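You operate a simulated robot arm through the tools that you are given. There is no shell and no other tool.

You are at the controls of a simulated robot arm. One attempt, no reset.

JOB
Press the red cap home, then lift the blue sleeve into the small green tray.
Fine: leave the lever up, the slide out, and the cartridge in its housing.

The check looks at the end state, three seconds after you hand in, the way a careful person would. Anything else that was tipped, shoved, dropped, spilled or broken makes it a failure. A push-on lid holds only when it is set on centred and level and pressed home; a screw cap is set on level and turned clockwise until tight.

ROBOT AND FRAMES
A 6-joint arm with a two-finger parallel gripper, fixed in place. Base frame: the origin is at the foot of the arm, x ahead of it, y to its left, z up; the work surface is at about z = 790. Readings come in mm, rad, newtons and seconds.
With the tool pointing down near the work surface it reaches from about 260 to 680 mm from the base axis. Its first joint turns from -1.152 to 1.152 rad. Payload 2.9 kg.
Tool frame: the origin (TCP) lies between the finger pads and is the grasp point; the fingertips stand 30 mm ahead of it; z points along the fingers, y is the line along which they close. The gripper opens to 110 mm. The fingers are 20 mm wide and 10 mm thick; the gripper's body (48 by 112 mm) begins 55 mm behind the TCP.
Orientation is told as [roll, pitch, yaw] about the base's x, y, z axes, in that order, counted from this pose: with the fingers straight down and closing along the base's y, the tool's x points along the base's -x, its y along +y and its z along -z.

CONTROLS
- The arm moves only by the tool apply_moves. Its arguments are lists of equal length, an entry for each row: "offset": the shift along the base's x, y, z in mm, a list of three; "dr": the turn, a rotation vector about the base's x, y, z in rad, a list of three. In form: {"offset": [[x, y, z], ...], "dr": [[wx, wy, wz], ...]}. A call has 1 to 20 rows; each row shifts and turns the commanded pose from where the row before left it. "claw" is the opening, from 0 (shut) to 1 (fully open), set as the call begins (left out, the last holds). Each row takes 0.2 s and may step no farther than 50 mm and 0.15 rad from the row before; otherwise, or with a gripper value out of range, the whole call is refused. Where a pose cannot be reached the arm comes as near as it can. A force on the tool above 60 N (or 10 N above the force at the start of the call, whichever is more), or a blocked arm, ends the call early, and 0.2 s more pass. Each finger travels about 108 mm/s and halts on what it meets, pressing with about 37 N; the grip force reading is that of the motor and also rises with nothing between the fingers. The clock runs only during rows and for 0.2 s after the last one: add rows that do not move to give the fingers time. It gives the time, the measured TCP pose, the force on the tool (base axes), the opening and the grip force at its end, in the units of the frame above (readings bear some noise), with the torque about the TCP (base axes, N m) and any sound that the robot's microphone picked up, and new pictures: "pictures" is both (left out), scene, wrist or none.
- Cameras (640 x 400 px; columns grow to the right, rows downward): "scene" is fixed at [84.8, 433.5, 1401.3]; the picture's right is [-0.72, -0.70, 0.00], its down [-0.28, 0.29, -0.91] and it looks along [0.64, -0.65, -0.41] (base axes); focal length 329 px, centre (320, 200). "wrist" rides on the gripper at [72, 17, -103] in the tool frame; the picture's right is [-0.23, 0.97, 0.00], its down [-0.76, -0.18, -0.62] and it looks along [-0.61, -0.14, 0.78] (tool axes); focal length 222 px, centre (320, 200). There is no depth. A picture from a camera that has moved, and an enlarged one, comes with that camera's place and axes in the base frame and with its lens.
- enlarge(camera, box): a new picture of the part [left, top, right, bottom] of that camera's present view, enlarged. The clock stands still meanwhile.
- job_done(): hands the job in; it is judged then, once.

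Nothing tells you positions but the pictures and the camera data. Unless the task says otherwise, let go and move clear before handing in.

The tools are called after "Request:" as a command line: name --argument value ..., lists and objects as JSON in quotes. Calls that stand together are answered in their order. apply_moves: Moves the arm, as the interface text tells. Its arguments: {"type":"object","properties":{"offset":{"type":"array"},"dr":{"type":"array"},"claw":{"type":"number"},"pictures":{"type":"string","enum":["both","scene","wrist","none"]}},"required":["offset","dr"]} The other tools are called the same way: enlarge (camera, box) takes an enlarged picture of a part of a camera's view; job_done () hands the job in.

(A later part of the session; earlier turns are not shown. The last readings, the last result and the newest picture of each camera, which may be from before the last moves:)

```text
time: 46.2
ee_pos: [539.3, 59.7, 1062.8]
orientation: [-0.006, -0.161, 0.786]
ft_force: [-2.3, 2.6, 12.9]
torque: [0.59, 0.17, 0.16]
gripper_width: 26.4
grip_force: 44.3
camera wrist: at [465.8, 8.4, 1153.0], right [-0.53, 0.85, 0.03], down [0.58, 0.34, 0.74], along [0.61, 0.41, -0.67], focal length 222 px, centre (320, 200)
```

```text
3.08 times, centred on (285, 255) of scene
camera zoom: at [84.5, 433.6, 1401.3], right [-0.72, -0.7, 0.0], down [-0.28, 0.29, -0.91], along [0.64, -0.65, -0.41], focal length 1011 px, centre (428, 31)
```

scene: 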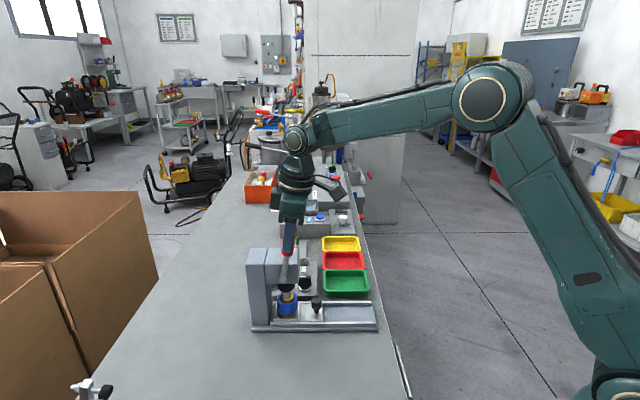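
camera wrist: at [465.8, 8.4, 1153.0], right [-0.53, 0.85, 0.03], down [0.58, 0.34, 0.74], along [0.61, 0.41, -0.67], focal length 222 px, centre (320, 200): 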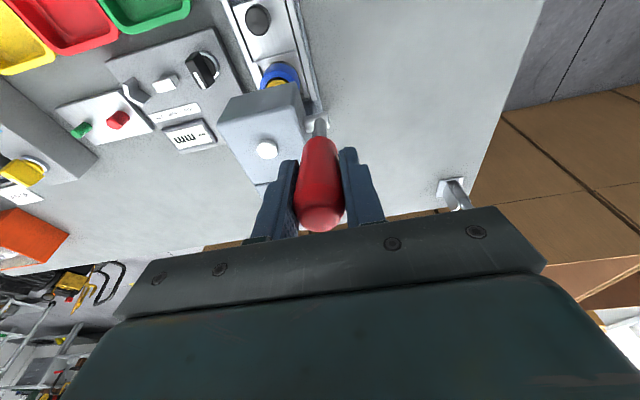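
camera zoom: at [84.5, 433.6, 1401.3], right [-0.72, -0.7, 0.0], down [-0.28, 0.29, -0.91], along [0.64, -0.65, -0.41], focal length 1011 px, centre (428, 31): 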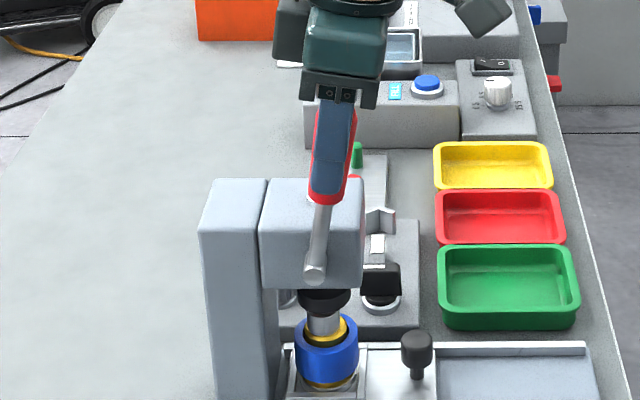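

The lever follows nicely toward the base with low force, so the direction is right. I'll continue along the arc.

Request:
apply_moves --offset '[[-3.2, -3.2, -0.5], [-3.17, -3.17, -0.9], [-3.14, -3.14, -1.18], [-3.1, -3.1, -1.36], [-3.07, -3.07, -1.53], [-3.02, -3.02, -1.71], [0, 0, 0]]' --dr '[[0.0283, -0.0283, 0], [0.0283, -0.0283, 0], [0.0283, -0.0283, 0], [0.0283, -0.0283, 0], [0.0283, -0.0283, 0], [0.0283, -0.0283, 0], [0, 0, 0]]' --pictures "none"

Request:
enlarge --camera "scene" --box '[230, 190, 340, 320]'

```text
time: 47.8
ee_pos: [520.7, 41.2, 1055.2]
orientation: [-0.005, -0.402, 0.789]
ft_force: [3.1, 13.1, 21.9]
torque: [1.55, -0.99, 0.04]
gripper_width: 26.7
grip_force: 45.3
```

```text
3.08 times, centred on (285, 255) of scene
camera zoom: at [84.5, 433.8, 1401.2], right [-0.72, -0.7, 0.0], down [-0.28, 0.29, -0.91], along [0.64, -0.65, -0.41], focal length 1011 px, centre (428, 31)
```

zoom: 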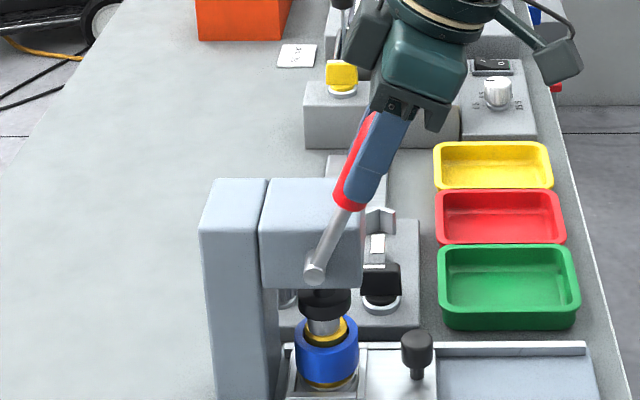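

The ram is now meeting the cap (about 19 N resisting at the handle). I'll continue along the arc with small corrections.

Request:
apply_moves --offset '[[-3.1, -3.1, -1.3], [-2.91, -2.91, -2.05], [-2.86, -2.86, -2.2], [-2.8, -2.8, -2.36], [-2.71, -2.71, -2.53], [-2.67, -2.67, -2.7], [0, 0, 0]]' --dr '[[0.0424, -0.0424, 0], [0.0283, -0.0283, 0], [0.0283, -0.0283, 0], [0.0283, -0.0283, 0], [0.0283, -0.0283, 0], [0.0283, -0.0283, 0], [0, 0, 0]]' --pictures "none"

Request:
enlarge --camera "scene" --box '[240, 210, 340, 320]'

```text
time: 49.4
ee_pos: [510.1, 28.6, 1046.1]
orientation: [-0.015, -0.675, 0.802]
ft_force: [40.0, 38.4, 20.4]
torque: [-0.14, 0.65, 0.39]
gripper_width: 26.6
grip_force: 44.9
```

```text
3.64 times, centred on (290, 265) of scene
camera zoom: at [85.7, 434.7, 1400.9], right [-0.72, -0.7, 0.0], down [-0.28, 0.29, -0.91], along [0.64, -0.65, -0.41], focal length 1195 px, centre (429, -36)
```

zoom: 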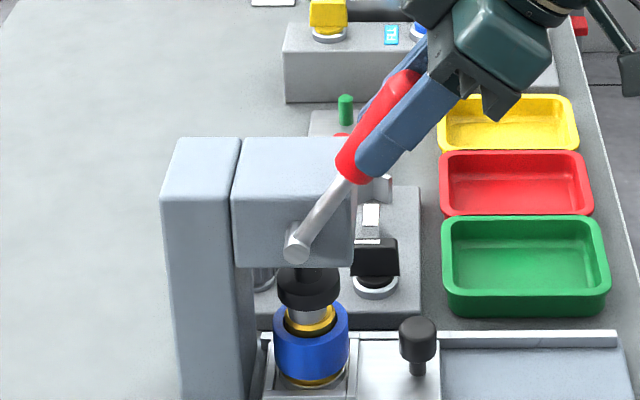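

Resistance has jumped to about 57 N at the handle, so the ram is pressing hard on the cap. I'll look closely before going further.

Request:
enlarge --camera "scene" --box '[265, 270, 315, 320]'

Request:
enlarge --camera "wrist" --box '[200, 20, 420, 230]'

```text
8.00 times, centred on (290, 295) of scene
camera zoom: at [85.7, 434.7, 1400.9], right [-0.72, -0.7, 0.0], down [-0.28, 0.29, -0.91], along [0.64, -0.65, -0.41], focal length 2629 px, centre (560, -560)
```

zoom: 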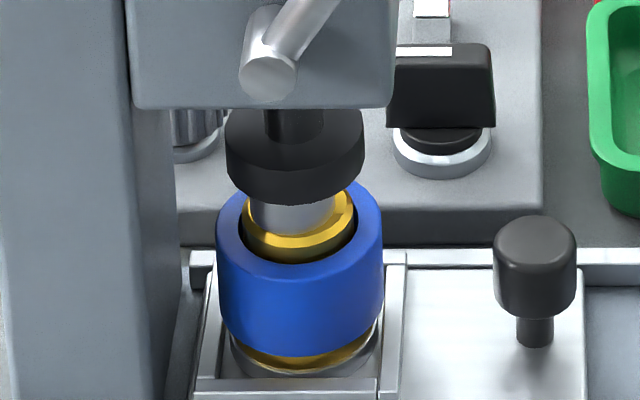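

```text
1.90 times, centred on (310, 125) of wrist
camera zoom: at [411.9, -46.8, 1080.7], right [-0.57, 0.81, 0.13], down [0.26, 0.03, 0.96], along [0.78, 0.59, -0.23], focal length 423 px, centre (339, 343)
```

zoom: 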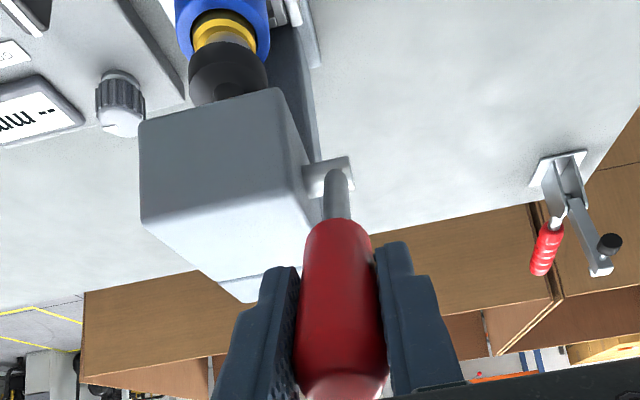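

The ram face is about level with the tube rim (within roughly 1 mm) but there's been no click. I'll press a bit further along the arc.

Request:
apply_moves --offset '[[-1.2, -1.2, -1.1], [-1.2, -1.2, -1.1], [-1.2, -1.2, -1.1], [0, 0, 0]]' --dr '[[0, 0, 0], [0, 0, 0], [0, 0, 0], [0, 0, 0]]' --pictures "none"

Request:
enlarge --camera "scene" --box '[265, 240, 335, 320]'

```text
time: 50.0
ee_pos: [509.6, 28.2, 1046.5]
orientation: [-0.024, -0.687, 0.813]
ft_force: [24.8, 15.4, -4.0]
torque: [-0.23, 0.99, 0.62]
gripper_width: 26.4
grip_force: 45.5
stopped in row 2: the force on the tool passed its limit at 70 N (the readings are from after the stop); the commanded pose is now the measured one
```

```text
5.00 times, centred on (300, 280) of scene
camera zoom: at [85.6, 434.0, 1401.1], right [-0.72, -0.7, 0.0], down [-0.28, 0.29, -0.91], along [0.64, -0.65, -0.41], focal length 1643 px, centre (420, -200)
```

zoom: 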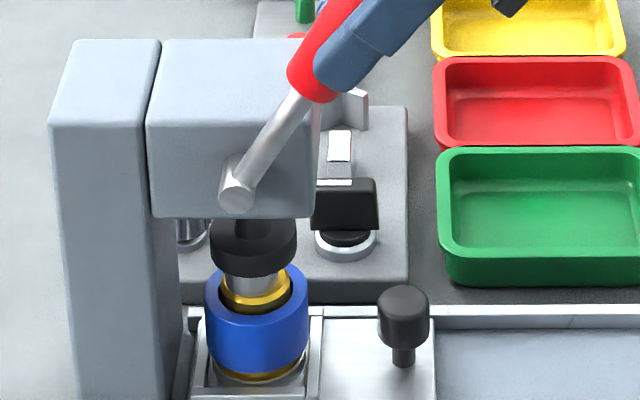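

At 70 N nothing moves any more, so the ram is at a hard stop. I'll bring the lever back up along the same arc, holding the handle, and see whether the cap stays down.

Request:
apply_moves --offset '[[2.8, 2.8, 2.4], [2.85, 2.85, 2.2], [2.9, 2.9, 2.05], [2.95, 2.95, 1.87], [3.0, 3.0, 1.7], [3.08, 3.08, 1.54], [0, 0, 0]]' --dr '[[-0.0347, 0.0347, -0.004], [-0.0347, 0.0347, -0.004], [-0.0347, 0.0347, -0.004], [-0.0347, 0.0347, -0.004], [-0.0347, 0.0347, -0.004], [-0.0347, 0.0347, -0.004], [0, 0, 0]]' --pictures "none"

Request:
enlarge --camera "scene" --box '[250, 210, 350, 320]'

```text
time: 51.6
ee_pos: [525.7, 45.6, 1058.0]
orientation: [-0.018, -0.391, 0.781]
ft_force: [10.2, 8.5, 8.7]
torque: [2.24, -0.08, 0.1]
gripper_width: 26.7
grip_force: 44.7
```

```text
3.64 times, centred on (300, 265) of scene
camera zoom: at [84.9, 433.7, 1401.2], right [-0.72, -0.7, 0.0], down [-0.28, 0.29, -0.91], along [0.64, -0.65, -0.41], focal length 1195 px, centre (393, -36)
```

zoom: 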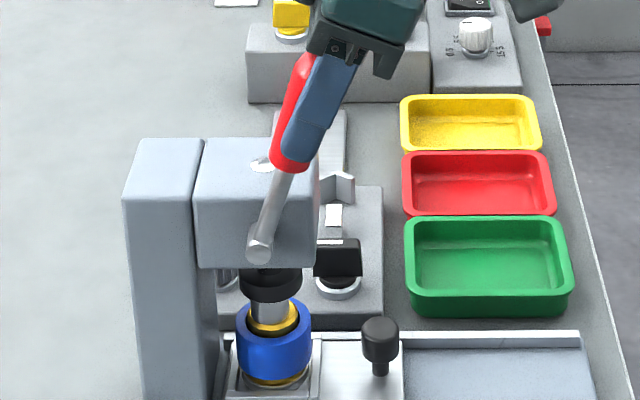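

Request:
enlarge --camera "scene" --box '[270, 275, 310, 315]'

Request:
apply_moves --offset '[[3.1, 3.1, 1.3], [3.15, 3.15, 1.1], [3.15, 3.15, 0.9], [3.2, 3.2, 0.7], [0, 0, 0]]' --dr '[[-0.0347, 0.0347, 0], [-0.0347, 0.0347, 0], [-0.0347, 0.0347, 0], [-0.0347, 0.0347, 0], [0, 0, 0]]' --pictures "none"

Request:
enlarge --camera "scene" --box '[270, 275, 310, 315]'

```text
10.00 times, centred on (290, 295) of scene
camera zoom: at [84.9, 433.7, 1401.2], right [-0.72, -0.7, 0.0], down [-0.28, 0.29, -0.91], along [0.64, -0.65, -0.41], focal length 3286 px, centre (620, -750)
```

zoom: 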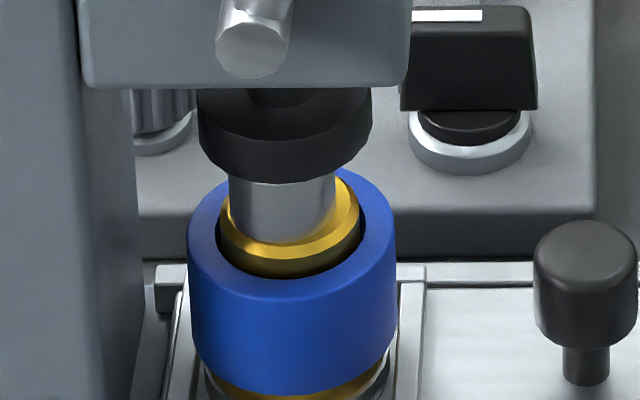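

```text
time: 52.8
ee_pos: [538.3, 58.3, 1063.1]
orientation: [-0.018, -0.195, 0.786]
ft_force: [7.7, 14.4, 20.1]
torque: [2.44, -0.17, -0.25]
gripper_width: 26.6
grip_force: 44.5
```

```text
10.00 times, centred on (290, 295) of scene
camera zoom: at [84.7, 433.9, 1401.2], right [-0.72, -0.7, 0.0], down [-0.28, 0.29, -0.91], along [0.64, -0.65, -0.41], focal length 3286 px, centre (620, -750)
```

zoom: 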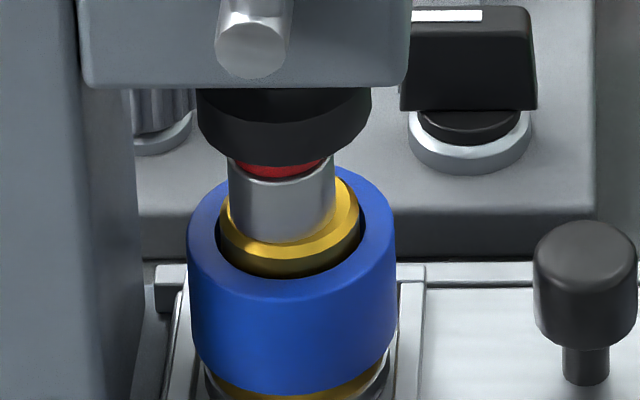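

Red is showing between the ram and the rim; I need the ram fully up to judge. Raising the lever the rest of the way.

Request:
apply_moves --offset '[[3.25, 3.25, 0.4], [3.25, 3.25, 0.3], [3.25, 3.25, 0.1], [3.25, 3.25, 0], [0, 0, 0]]' --dr '[[-0.03, 0.03, 0], [-0.035, 0.035, 0], [-0.035, 0.035, 0], [-0.03, 0.03, 0], [0, 0, 0]]' --pictures "none"

Request:
enlarge --camera "scene" --box '[270, 275, 310, 315]'

Request:
enlarge --camera "scene" --box '[240, 200, 340, 320]'

```text
time: 54.0
ee_pos: [550.1, 69.5, 1064.3]
orientation: [-0.015, -0.007, 0.782]
ft_force: [-6.5, 4.8, 25.5]
torque: [1.53, 0.49, -0.18]
gripper_width: 26.8
grip_force: 44.8
```

```text
10.00 times, centred on (290, 295) of scene
camera zoom: at [84.1, 433.6, 1401.3], right [-0.72, -0.7, 0.0], down [-0.28, 0.29, -0.91], along [0.64, -0.65, -0.41], focal length 3286 px, centre (620, -750)
```

zoom: 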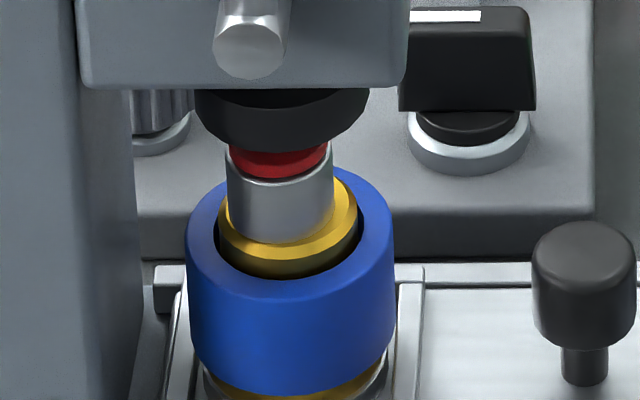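

```text
3.33 times, centred on (290, 260) of scene
camera zoom: at [84.1, 433.6, 1401.3], right [-0.72, -0.7, 0.0], down [-0.28, 0.29, -0.91], along [0.64, -0.65, -0.41], focal length 1095 px, centre (420, 0)
```

zoom: 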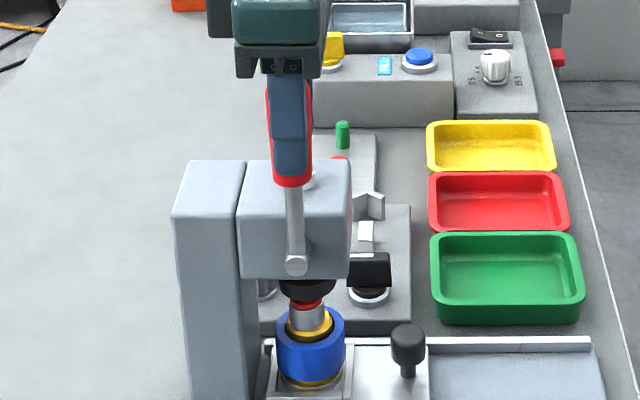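

The red cap now sits right on the silver rim with no neck showing, even with the ram raised, so it looks pressed home. I'll bring the lever the last 2–3 mm to its original upright position, then open and lift off the handle.

Request:
apply_moves --offset '[[1, 1, 0.3], [1, 1, 0.3], [0, 0, 0]]' --dr '[[0, 0, 0], [0, 0, 0], [0, 0, 0]]' --pictures "none"

Request:
apply_moves --offset '[[0, 0, 0], [0, 0, 0], [0, 0, 0]]' --dr '[[0, 0, 0], [0, 0, 0], [0, 0, 0]]' --claw 0.55 --pictures "both"

Request:
enlarge --camera "scene" --box '[240, 200, 340, 320]'

```text
time: 54.8
ee_pos: [549.7, 70.5, 1064.9]
orientation: [-0.012, -0.002, 0.776]
ft_force: [-29.5, -20.4, 26.3]
torque: [0.5, 1.14, 0.2]
gripper_width: 26.8
grip_force: 44.9
```

```text
time: 55.6
ee_pos: [553.3, 71.8, 1062.5]
orientation: [-0.016, -0.008, 0.781]
ft_force: [-0.3, 0.1, 0.9]
torque: [0.02, 0.0, 0.04]
gripper_width: 60.6
grip_force: 0.0
camera wrist: at [488.9, 33.3, 1165.5], right [-0.53, 0.85, -0.01], down [0.65, 0.41, 0.63], along [0.54, 0.32, -0.77], focal length 222 px, centre (320, 200)
```

scene: 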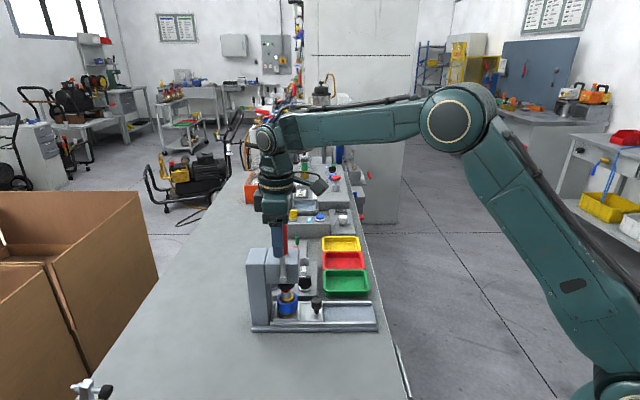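
wrist: 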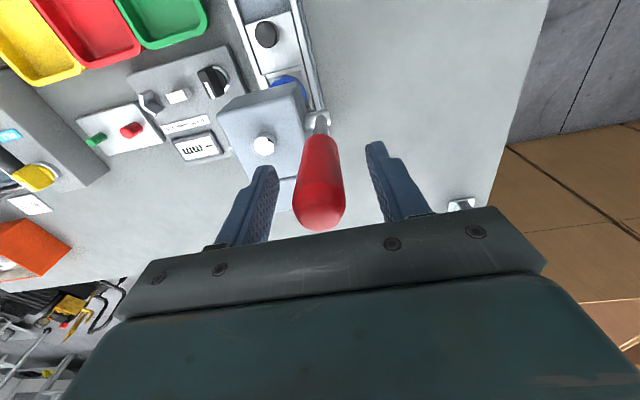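

```text
3.33 times, centred on (290, 260) of scene
camera zoom: at [84.8, 433.5, 1401.3], right [-0.72, -0.7, 0.0], down [-0.28, 0.29, -0.91], along [0.64, -0.65, -0.41], focal length 1095 px, centre (420, 0)
```

zoom: 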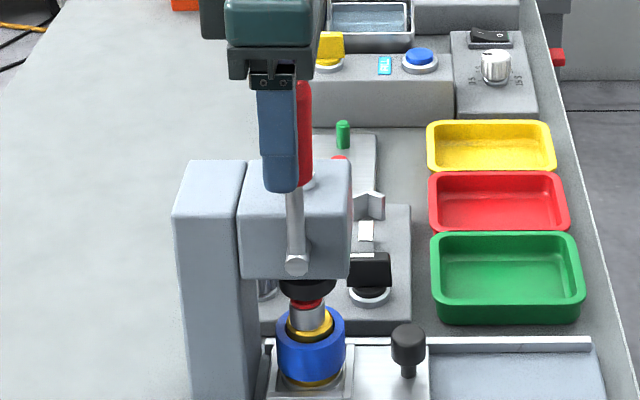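

Request:
enlarge --camera "scene" --box '[270, 275, 310, 315]'

Request:
apply_moves --offset '[[0, 0, 20], [0, 0, 25], [0, 0, 25], [0, 0, 25], [-10, -10, 10], [-15, -15, 0], [-15, -15, 0], [0, 0, 0]]' --dr '[[0, 0, 0], [0, 0, 0], [0, 0, 0], [0.01, 0.01, 0.004], [0, 0, 0], [0, 0, 0], [0, 0, 0], [0, 0, 0]]' --pictures "both"

Request:
enlarge --camera "scene" --box '[240, 210, 340, 320]'

```text
10.00 times, centred on (290, 295) of scene
camera zoom: at [84.8, 433.5, 1401.3], right [-0.72, -0.7, 0.0], down [-0.28, 0.29, -0.91], along [0.64, -0.65, -0.41], focal length 3286 px, centre (620, -750)
```

zoom: 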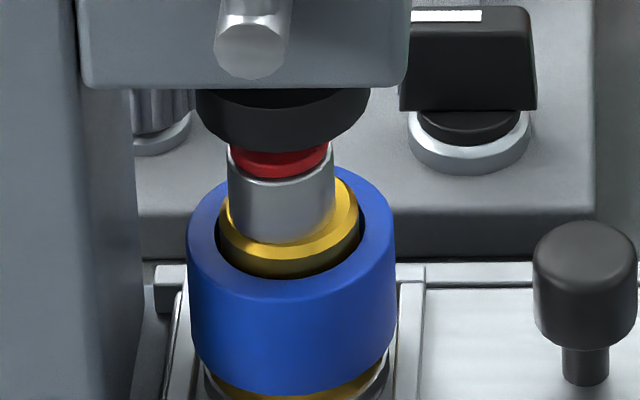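

```text
time: 57.4
ee_pos: [512.7, 30.7, 1166.4]
orientation: [-0.003, -0.009, 0.785]
ft_force: [-0.1, -0.5, 0.2]
torque: [0.01, -0.02, 0.02]
gripper_width: 60.7
grip_force: 0.0
camera wrist: at [448.8, -8.7, 1269.2], right [-0.53, 0.85, 0.0], down [0.66, 0.41, 0.63], along [0.53, 0.33, -0.78], focal length 222 px, centre (320, 200)
```

scene: 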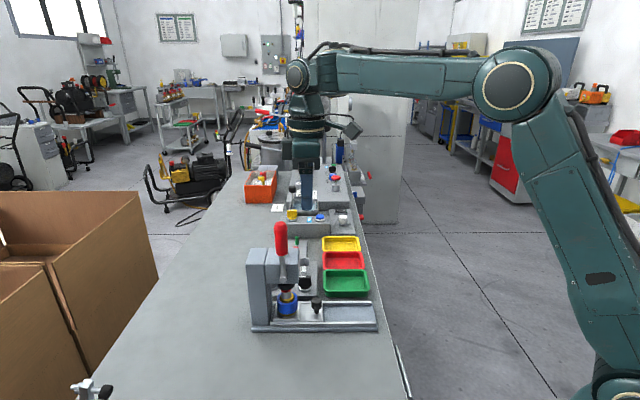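
wrist: 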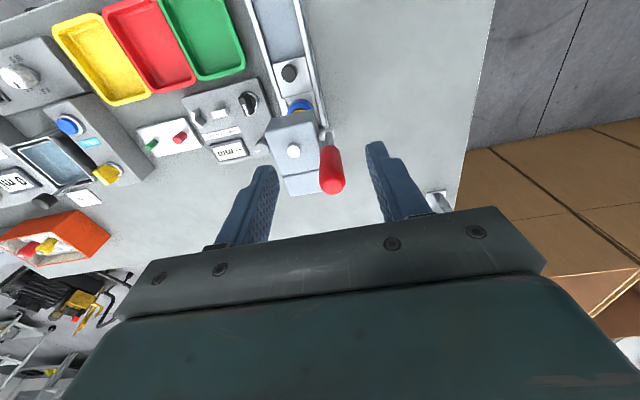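

```text
3.64 times, centred on (290, 265) of scene
camera zoom: at [84.8, 433.5, 1401.3], right [-0.72, -0.7, 0.0], down [-0.28, 0.29, -0.91], along [0.64, -0.65, -0.41], focal length 1195 px, centre (429, -36)
```

zoom: 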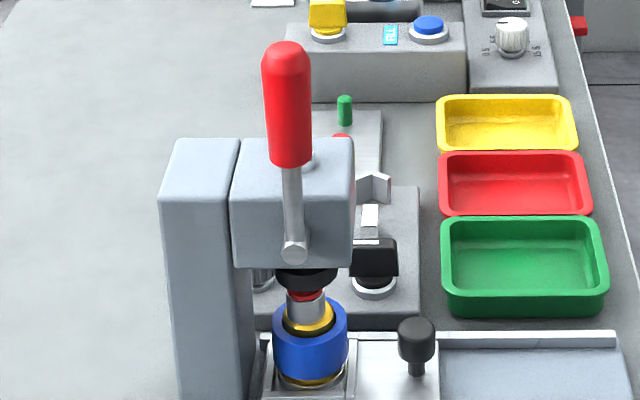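

The lever is up and free, and the cap looks seated. Next I'll return to the knob with the same tilted approach as before to pull the slide back out.

Request:
apply_moves --offset '[[-2.7, -19.7, -10], [-2.7, -19.7, -10], [-2.7, -19.7, -10], [-2.6, -19.6, -10], [0, 0, -34], [0, 0, -34], [0, 0, -34], [0, 0, 0], [0, 0, 0]]' --dr '[[0.08, -0.08, 0], [0.08, -0.08, 0], [0.082, -0.082, 0], [0, 0, 0], [0, 0, 0], [0, 0, 0], [0, 0, 0], [0, 0, 0], [0, 0, 0]]' --claw 0.42 --pictures "both"

Request:
enlarge --camera "wrist" --box '[260, 40, 400, 190]'

```text
time: 59.4
ee_pos: [499.5, -46.0, 1026.6]
orientation: [-0.004, -0.35, 0.785]
ft_force: [-0.1, -0.5, 0.0]
torque: [0.0, 0.01, -0.01]
gripper_width: 46.1
grip_force: 0.1
camera wrist: at [415.1, -107.6, 1097.9], right [-0.54, 0.84, 0.08], down [0.48, 0.23, 0.85], along [0.69, 0.49, -0.53], focal length 222 px, centre (320, 200)
```

scene: 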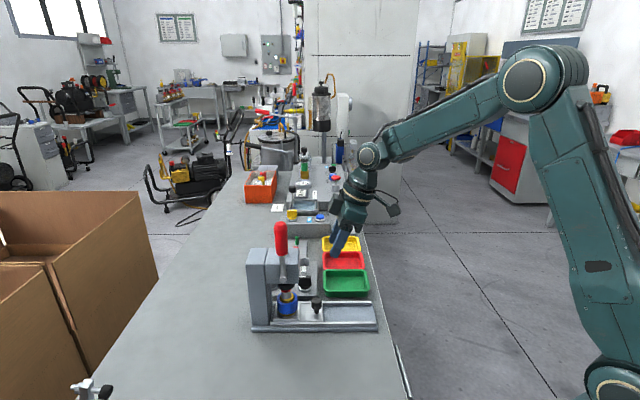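
wrist: 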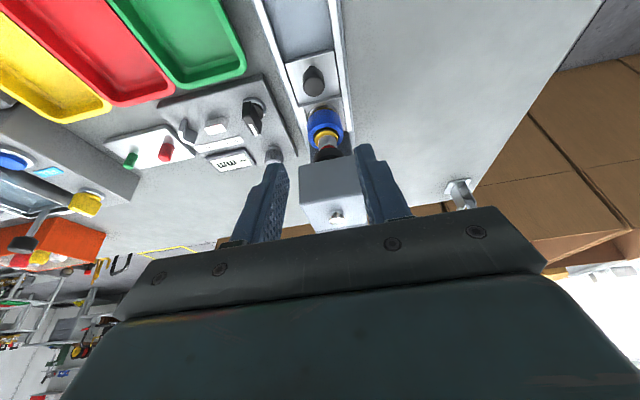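

```text
2.67 times, centred on (330, 115) of wrist
camera zoom: at [415.1, -107.6, 1097.9], right [-0.54, 0.84, 0.08], down [0.48, 0.23, 0.85], along [0.69, 0.49, -0.53], focal length 592 px, centre (293, 427)
```

zoom: 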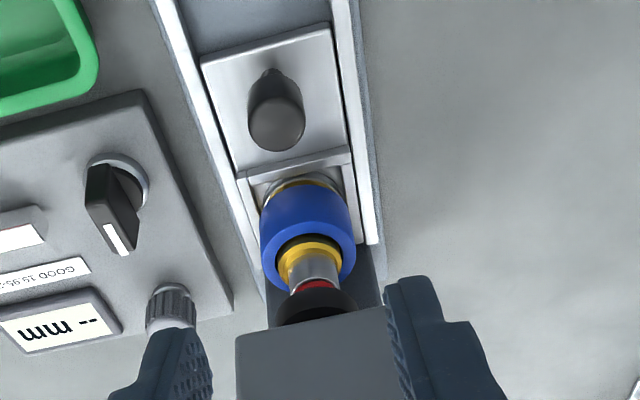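

The knob is visible ahead. I'll descend along the tilted approach with a 3 mm sideways correction and stop short to check.

Request:
apply_moves --offset '[[10.2, 4.6, -40], [8, 8, -40], [8, 8, -40], [0, 0, 0], [0, 0, 0]]' --dr '[[0, 0, 0], [0, 0, 0], [0, 0, 0], [0, 0, 0], [0, 0, 0]]' --pictures "both"

Request:
enlarge --camera "wrist" --box '[240, 60, 400, 210]'

Request:
enlarge --camera "scene" --box '[250, 220, 370, 330]'

```text
time: 60.6
ee_pos: [527.7, -25.9, 904.7]
orientation: [-0.003, -0.35, 0.787]
ft_force: [0.0, 1.0, -0.2]
torque: [-0.02, -0.03, -0.05]
gripper_width: 46.0
grip_force: 0.2
camera wrist: at [442.7, -87.1, 976.6], right [-0.54, 0.84, 0.08], down [0.48, 0.23, 0.85], along [0.69, 0.49, -0.53], focal length 222 px, centre (320, 200)
```

scene: 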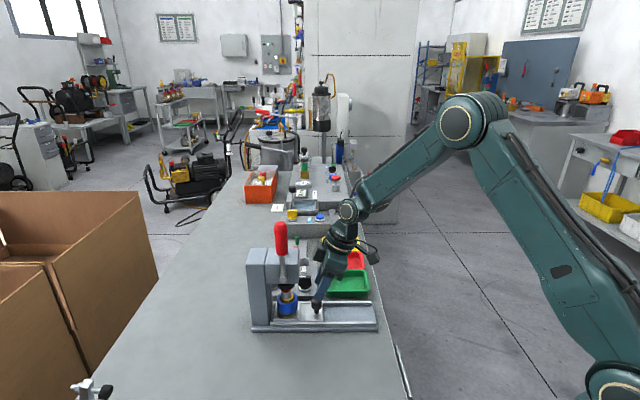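
wrist: 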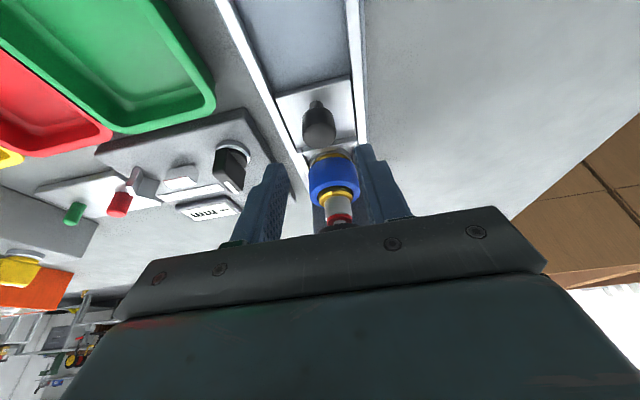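

```text
2.67 times, centred on (320, 135) of wrist
camera zoom: at [442.7, -87.1, 976.6], right [-0.54, 0.84, 0.08], down [0.48, 0.23, 0.85], along [0.69, 0.49, -0.53], focal length 592 px, centre (320, 373)
```

zoom: 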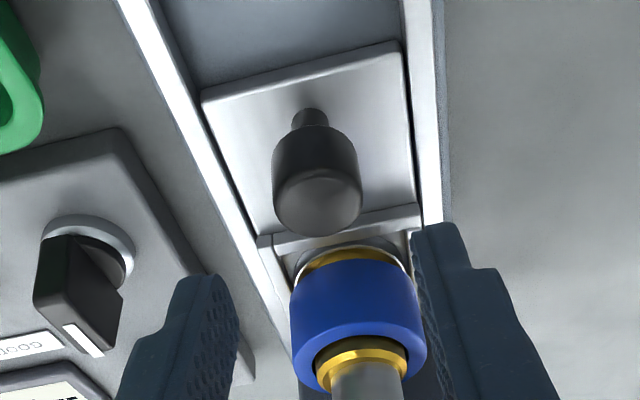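

```text
3.64 times, centred on (310, 275) of scene
camera zoom: at [84.8, 433.5, 1401.3], right [-0.72, -0.7, 0.0], down [-0.28, 0.29, -0.91], along [0.64, -0.65, -0.41], focal length 1195 px, centre (356, -73)
```

zoom: 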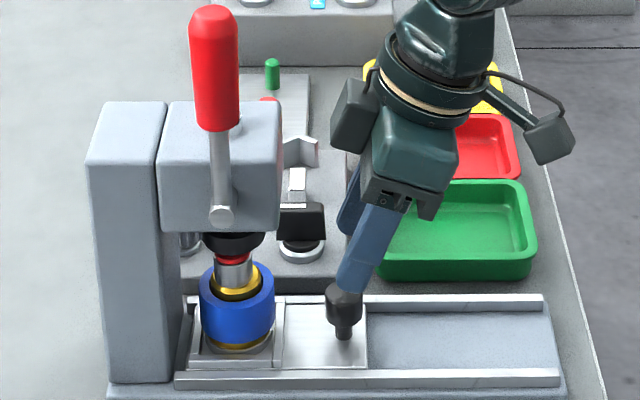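

Aligned with the knob. I'll descend the last 59 mm around it and close.

Request:
apply_moves --offset '[[3.5, 4, -20], [3.5, 4, -20], [3.6, 4, -19], [0, 0, 0], [0, 0, 0]]' --dr '[[0, 0, 0], [0, 0, 0], [0, 0, 0], [0, 0, 0], [0, 0, 0]]' --pictures "wrist"

Request:
enlarge --camera "wrist" --box '[240, 60, 400, 210]'

Request:
enlarge --camera "scene" --box '[250, 220, 370, 330]'

```text
time: 61.8
ee_pos: [539.4, -14.7, 846.9]
orientation: [-0.005, -0.351, 0.785]
ft_force: [0.3, 0.7, -0.3]
torque: [0.0, -0.07, 0.04]
gripper_width: 45.8
grip_force: 0.1
camera wrist: at [454.0, -76.1, 918.2], right [-0.54, 0.84, 0.08], down [0.48, 0.23, 0.85], along [0.69, 0.49, -0.53], focal length 222 px, centre (320, 200)
```

wrist: 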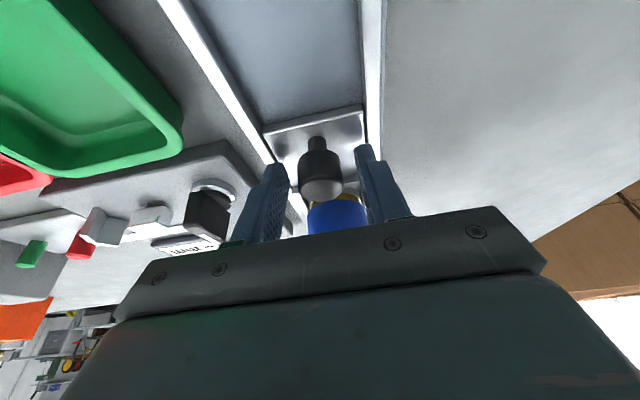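

```text
2.67 times, centred on (320, 135) of wrist
camera zoom: at [454.0, -76.1, 918.2], right [-0.54, 0.84, 0.08], down [0.48, 0.23, 0.85], along [0.69, 0.49, -0.53], focal length 592 px, centre (320, 373)
```

zoom: 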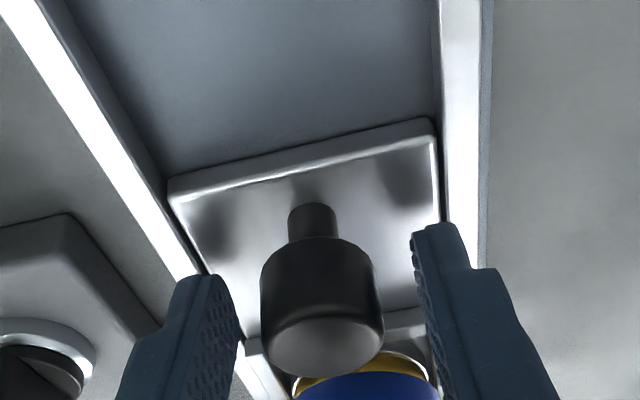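

```text
3.64 times, centred on (310, 275) of scene
camera zoom: at [84.8, 433.5, 1401.3], right [-0.72, -0.7, 0.0], down [-0.28, 0.29, -0.91], along [0.64, -0.65, -0.41], focal length 1195 px, centre (356, -73)
```

zoom: 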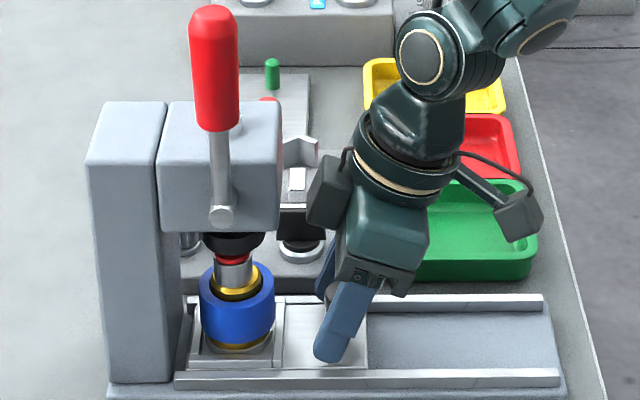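

The knob is centred. Closing and starting to pull the slide out.

Request:
apply_moves --offset '[[0, 0, 0], [0, 0, 0], [0, 0, 0]]' --dr '[[0, 0, 0], [0, 0, 0], [0, 0, 0]]' --claw 0 --pictures "none"

Request:
apply_moves --offset '[[-1.4, -1.4, -0.5], [-2.8, -2.8, 0], [-2.8, -2.8, 0], [-2.8, -2.8, 0], [-2.8, -2.8, 0], [-2.8, -2.8, 0], [0, 0, 0]]' --dr '[[0, 0, 0], [0, 0, 0], [0, 0, 0], [0, 0, 0], [0, 0, 0], [0, 0, 0], [0, 0, 0]]' --pictures "none"

Request:
enlarge --camera "scene" --box '[250, 240, 350, 330]'

```text
time: 62.6
ee_pos: [537.2, -13.8, 845.4]
orientation: [0.001, -0.348, 0.787]
ft_force: [-7.3, 5.4, 2.5]
torque: [0.63, 0.55, 0.12]
gripper_width: 25.5
grip_force: 45.5
```

```text
time: 64.2
ee_pos: [521.3, -29.9, 845.9]
orientation: [-0.001, -0.35, 0.785]
ft_force: [-9.6, 10.0, -4.0]
torque: [0.91, 0.26, -0.31]
gripper_width: 25.4
grip_force: 44.6
```

```text
4.44 times, centred on (300, 285) of scene
camera zoom: at [84.6, 433.7, 1401.2], right [-0.72, -0.7, 0.0], down [-0.28, 0.29, -0.91], along [0.64, -0.65, -0.41], focal length 1460 px, centre (409, -178)
```

zoom: 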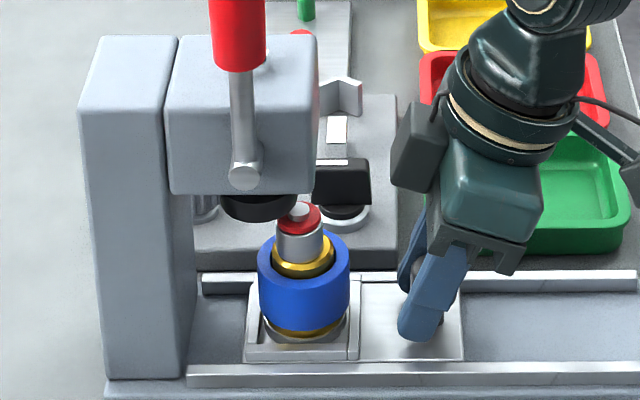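

The cap is now down and a small silver pin shows through its centre. I'll keep pulling the slide out and inspect it closely afterwards.

Request:
apply_moves --offset '[[-3.0, -2.4, 0], [-3.2, -3.2, 0], [-3.2, -3.2, 0], [-3.2, -3.2, 0], [-3.2, -3.2, 0], [-3.2, -3.2, 0], [-3.2, -3.2, 0], [0, 0, 0]]' --dr '[[0, 0, 0], [0, 0, 0], [0, 0, 0], [0, 0, 0], [0, 0, 0], [0, 0, 0], [0, 0, 0], [0, 0, 0]]' --pictures "none"

Request:
enlarge --camera "scene" --box '[295, 270, 335, 310]'

```text
time: 66.0
ee_pos: [500.7, -50.9, 845.7]
orientation: [-0.001, -0.35, 0.786]
ft_force: [-11.1, 10.2, -6.6]
torque: [0.34, 0.78, 0.07]
gripper_width: 25.5
grip_force: 45.1
```

```text
10.00 times, centred on (315, 290) of scene
camera zoom: at [84.7, 433.8, 1401.2], right [-0.72, -0.7, 0.0], down [-0.28, 0.29, -0.91], along [0.64, -0.65, -0.41], focal length 3286 px, centre (370, -700)
```

zoom: 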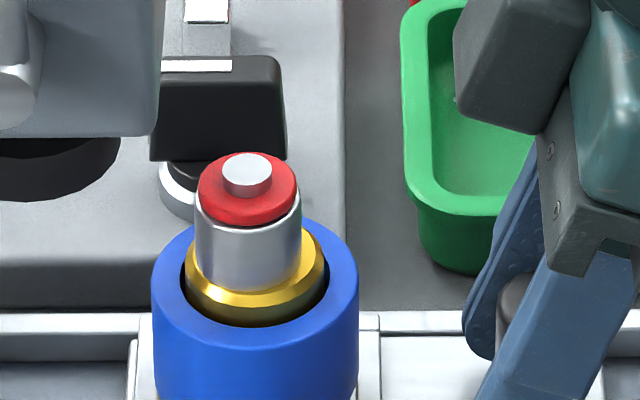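

The cap is now flush on the rim, level, with an indicator pin showing, so it's home. Continuing to pull the slide out to its original position.

Request:
apply_moves --offset '[[-3.9, -2.5, 0], [-3.2, -3.2, 0], [-3.2, -3.2, 0], [-3.2, -3.2, 0], [-3.2, -3.2, 0], [-3.2, -3.2, 0], [-3.2, -3.2, 0], [-3.2, -3.2, 0], [-3.2, -3.2, 0], [-3.2, -3.2, 0], [0, 0, 0]]' --dr '[[0, 0, 0], [0, 0, 0], [0, 0, 0], [0, 0, 0], [0, 0, 0], [0, 0, 0], [0, 0, 0], [0, 0, 0], [0, 0, 0], [0, 0, 0], [0, 0, 0]]' --pictures "scene"

Request:
enlarge --camera "scene" --box '[290, 250, 400, 340]'

```text
time: 68.4
ee_pos: [467.8, -82.2, 845.5]
orientation: [-0.003, -0.35, 0.786]
ft_force: [5.5, -6.7, -27.1]
torque: [0.38, 0.39, 0.0]
gripper_width: 25.4
grip_force: 44.4
```

scene: 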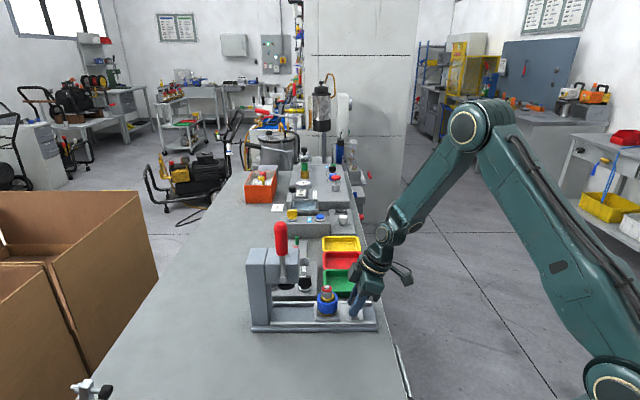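

```text
4.44 times, centred on (345, 295) of scene
camera zoom: at [85.4, 433.3, 1401.3], right [-0.72, -0.7, 0.0], down [-0.28, 0.29, -0.91], along [0.64, -0.65, -0.41], focal length 1460 px, centre (209, -222)
```

zoom: 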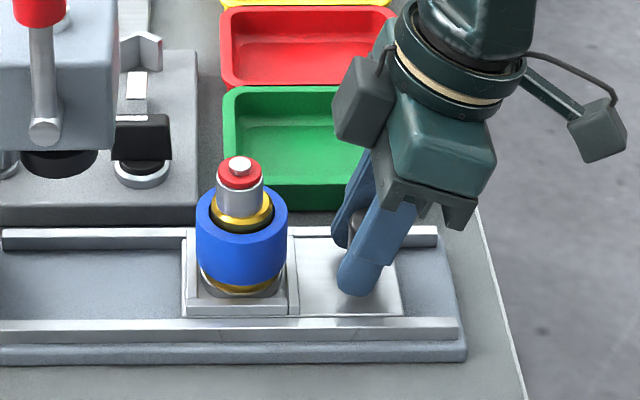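

About 32 mm remain. I'll correct the vertical load slightly and continue to the outer stop.

Request:
apply_moves --offset '[[-2.5, -3.3, -0.7], [-3, -3, 0], [-3, -3, 0], [-3, -3, 0], [-3, -3, 0], [-3, -3, 0], [-2, -2, 0], [0, 0, 0]]' --dr '[[0, 0, 0], [0, 0, 0], [0, 0, 0], [0, 0, 0], [0, 0, 0], [0, 0, 0], [0, 0, 0], [0, 0, 0]]' --pictures "none"

Request:
enlarge --camera "scene" --box '[310, 260, 400, 340]'

```text
time: 70.2
ee_pos: [448.3, -102.7, 845.2]
orientation: [-0.002, -0.352, 0.787]
ft_force: [-13.2, 10.7, 19.6]
torque: [1.18, -0.12, -0.13]
gripper_width: 25.6
grip_force: 44.8
```

```text
5.00 times, centred on (355, 300) of scene
camera zoom: at [84.2, 433.8, 1401.3], right [-0.72, -0.7, 0.0], down [-0.28, 0.29, -0.91], along [0.64, -0.65, -0.41], focal length 1643 px, centre (145, -300)
```

zoom: 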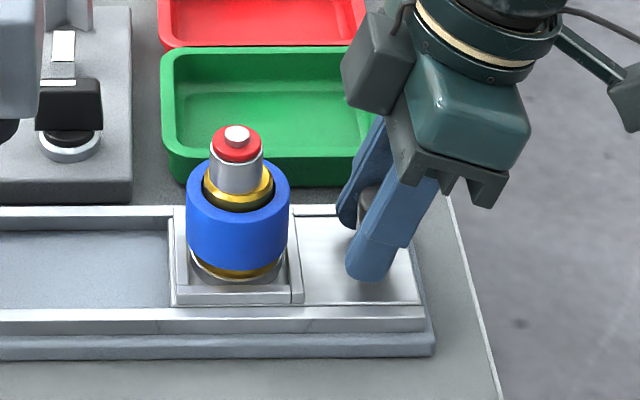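

About 3 mm short of the starting position. I'll ease out to the stop.

Request:
apply_moves --offset '[[-1.2, 0.2, 0.5], [-0.8, -0.8, 0], [-0.8, -0.8, 0], [-0.8, -0.8, 0], [-0.7, -0.7, 0], [0, 0, 0]]' --dr '[[0, 0, 0], [0, 0, 0], [0, 0, 0], [0, 0, 0], [0, 0, 0], [0, 0, 0]]' --pictures "none"

Request:
enlarge --camera "scene" --box '[310, 260, 400, 340]'

```text
time: 71.6
ee_pos: [445.7, -104.6, 846.6]
orientation: [-0.005, -0.351, 0.79]
ft_force: [18.4, 10.4, -7.1]
torque: [-0.04, 0.86, 0.04]
gripper_width: 25.6
grip_force: 44.9
```

```text
5.00 times, centred on (355, 300) of scene
camera zoom: at [85.4, 433.8, 1401.2], right [-0.72, -0.7, 0.0], down [-0.28, 0.29, -0.91], along [0.64, -0.65, -0.41], focal length 1643 px, centre (145, -300)
```

zoom: 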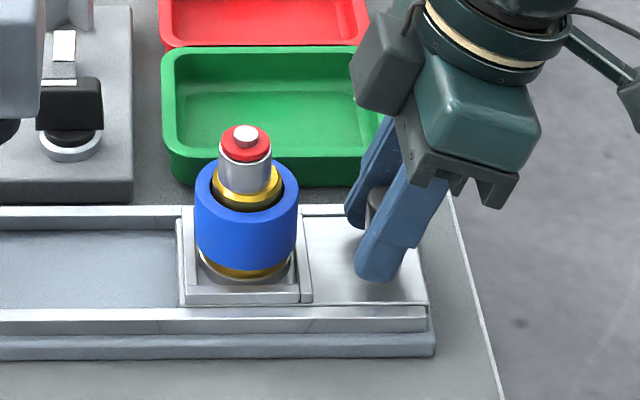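

The slide is back against its outer stop. I'll relieve the load, release the knob and retreat.

Request:
apply_moves --offset '[[0.7, 0.7, 0], [0, 0, 0]]' --dr '[[0, 0, 0], [0, 0, 0]]' --pictures "none"

Request:
apply_moves --offset '[[0, 0, 0], [0, 0, 0], [-4, -4, 16], [-8, -8, 32], [-8, -8, 40], [-5, -5, 45], [0, 0, 0]]' --dr '[[0, 0, 0], [0, 0, 0], [0, 0, 0], [0, 0, 0], [0, 0, 0], [0, 0, 0], [0, 0, 0]]' --claw 0.42 --pictures "scene"

Request:
enlarge --camera "scene" --box '[310, 260, 400, 340]'

Request:
enlarge --camera "scene" --box '[325, 275, 355, 315]'

```text
time: 72.2
ee_pos: [445.0, -105.1, 846.6]
orientation: [-0.001, -0.35, 0.785]
ft_force: [10.3, 6.3, -5.2]
torque: [1.4, -0.76, -0.17]
gripper_width: 25.6
grip_force: 45.1
```

```text
time: 73.8
ee_pos: [421.0, -129.4, 979.1]
orientation: [-0.002, -0.349, 0.785]
ft_force: [-0.4, 0.2, 0.7]
torque: [0.0, 0.02, 0.01]
gripper_width: 46.3
grip_force: 0.0
```

scene: 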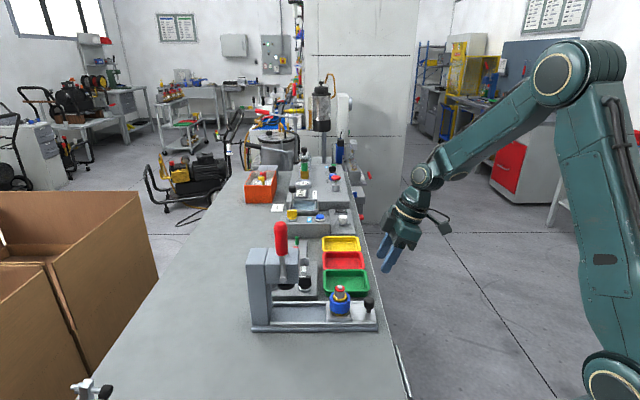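

```text
5.00 times, centred on (355, 300) of scene
camera zoom: at [84.8, 433.5, 1401.3], right [-0.72, -0.7, 0.0], down [-0.28, 0.29, -0.91], along [0.64, -0.65, -0.41], focal length 1643 px, centre (145, -300)
```

zoom: 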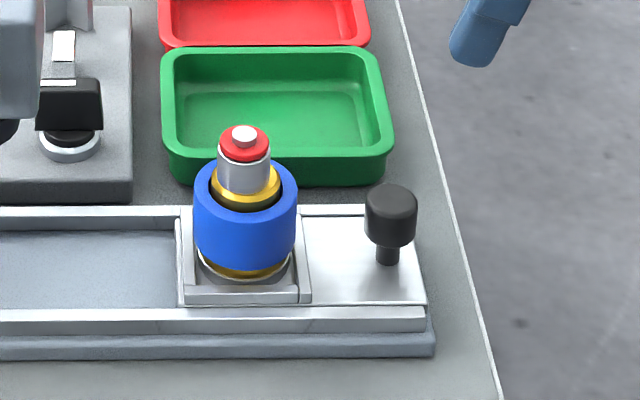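

```text
10.00 times, centred on (340, 295) of scene
camera zoom: at [84.8, 433.5, 1401.3], right [-0.72, -0.7, 0.0], down [-0.28, 0.29, -0.91], along [0.64, -0.65, -0.41], focal length 3286 px, centre (120, -750)
```

zoom: 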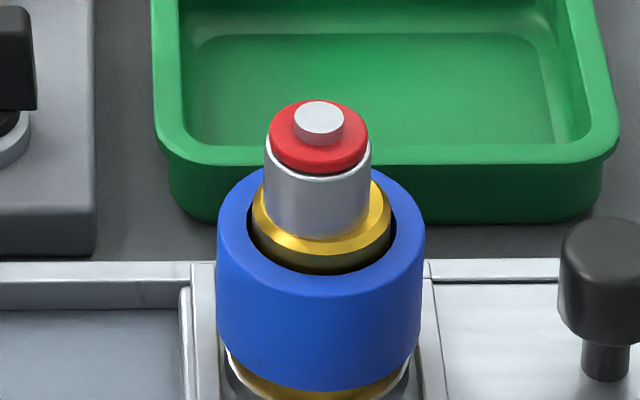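

Everything checks out: cap home, slide out, lever up. Next is the sleeve. I'll straighten the tool, turn to yaw -0.785 so the fingers close along the rail (the tray's long direction), and move above the sleeve with a 75 mm opening.

Request:
apply_moves --offset '[[0, 0, 15], [0, 0, 15], [0, 0, 15], [6.8, 6.5, 0], [6.8, 6.5, 0], [6.8, 6.5, 0], [6.8, 6.5, 0], [6.8, 6.5, 0], [6.8, 6.5, 0], [6.8, 6.5, 0], [6.8, 6.5, 0], [6.8, 6.5, 0], [6.8, 6.5, 0], [6.5, 6.8, 0], [0, 0, 0], [0, 0, 0]]' --dr '[[-0.0825, 0.0825, 0], [-0.0825, 0.0825, 0], [-0.0825, 0.0825, 0], [0, 0, -0.1428], [0, 0, -0.1428], [0, 0, -0.1428], [0, 0, -0.1428], [0, 0, -0.1428], [0, 0, -0.1428], [0, 0, -0.1428], [0, 0, -0.1428], [0, 0, -0.1428], [0, 0, -0.1428], [0, 0, -0.1428], [0, 0, 0], [0, 0, 0]]' --claw 0.68 --pictures "both"

Request:
enlarge --camera "wrist" --box '[230, 60, 410, 220]'

Request:
enlarge --camera "scene" --box '[290, 200, 410, 340]'

```text
time: 77.2
ee_pos: [495.4, -59.2, 1023.8]
orientation: [0.0, 0.0, -0.785]
ft_force: [0.5, 0.1, 0.0]
torque: [-0.01, -0.02, -0.01]
gripper_width: 74.6
grip_force: 0.1
camera wrist: at [456.0, 4.3, 1127.9], right [0.85, 0.53, 0.0], down [0.41, -0.66, 0.62], along [0.33, -0.53, -0.78], focal length 222 px, centre (320, 200)
```

scene: 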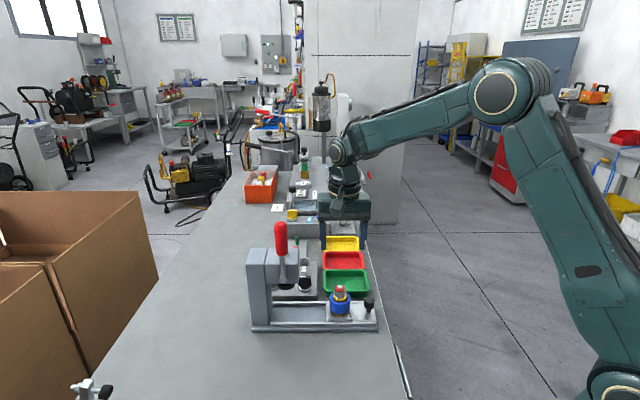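
wrist: 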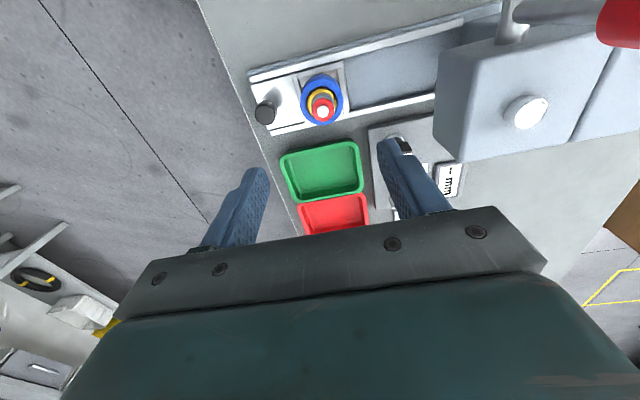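

```text
2.50 times, centred on (320, 140) of wrist
camera zoom: at [456.0, 4.3, 1127.9], right [0.85, 0.53, 0.0], down [0.41, -0.66, 0.62], along [0.33, -0.53, -0.78], focal length 555 px, centre (320, 350)
```

zoom: 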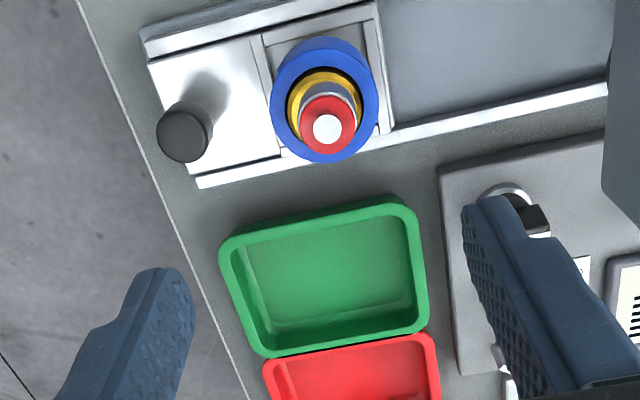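

```text
2.86 times, centred on (350, 270) of scene
camera zoom: at [84.8, 433.5, 1401.3], right [-0.72, -0.7, 0.0], down [-0.28, 0.29, -0.91], along [0.64, -0.65, -0.41], focal length 939 px, centre (234, 0)
```

zoom: 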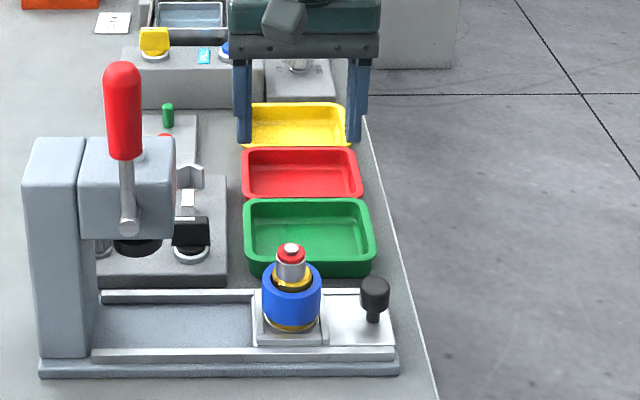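

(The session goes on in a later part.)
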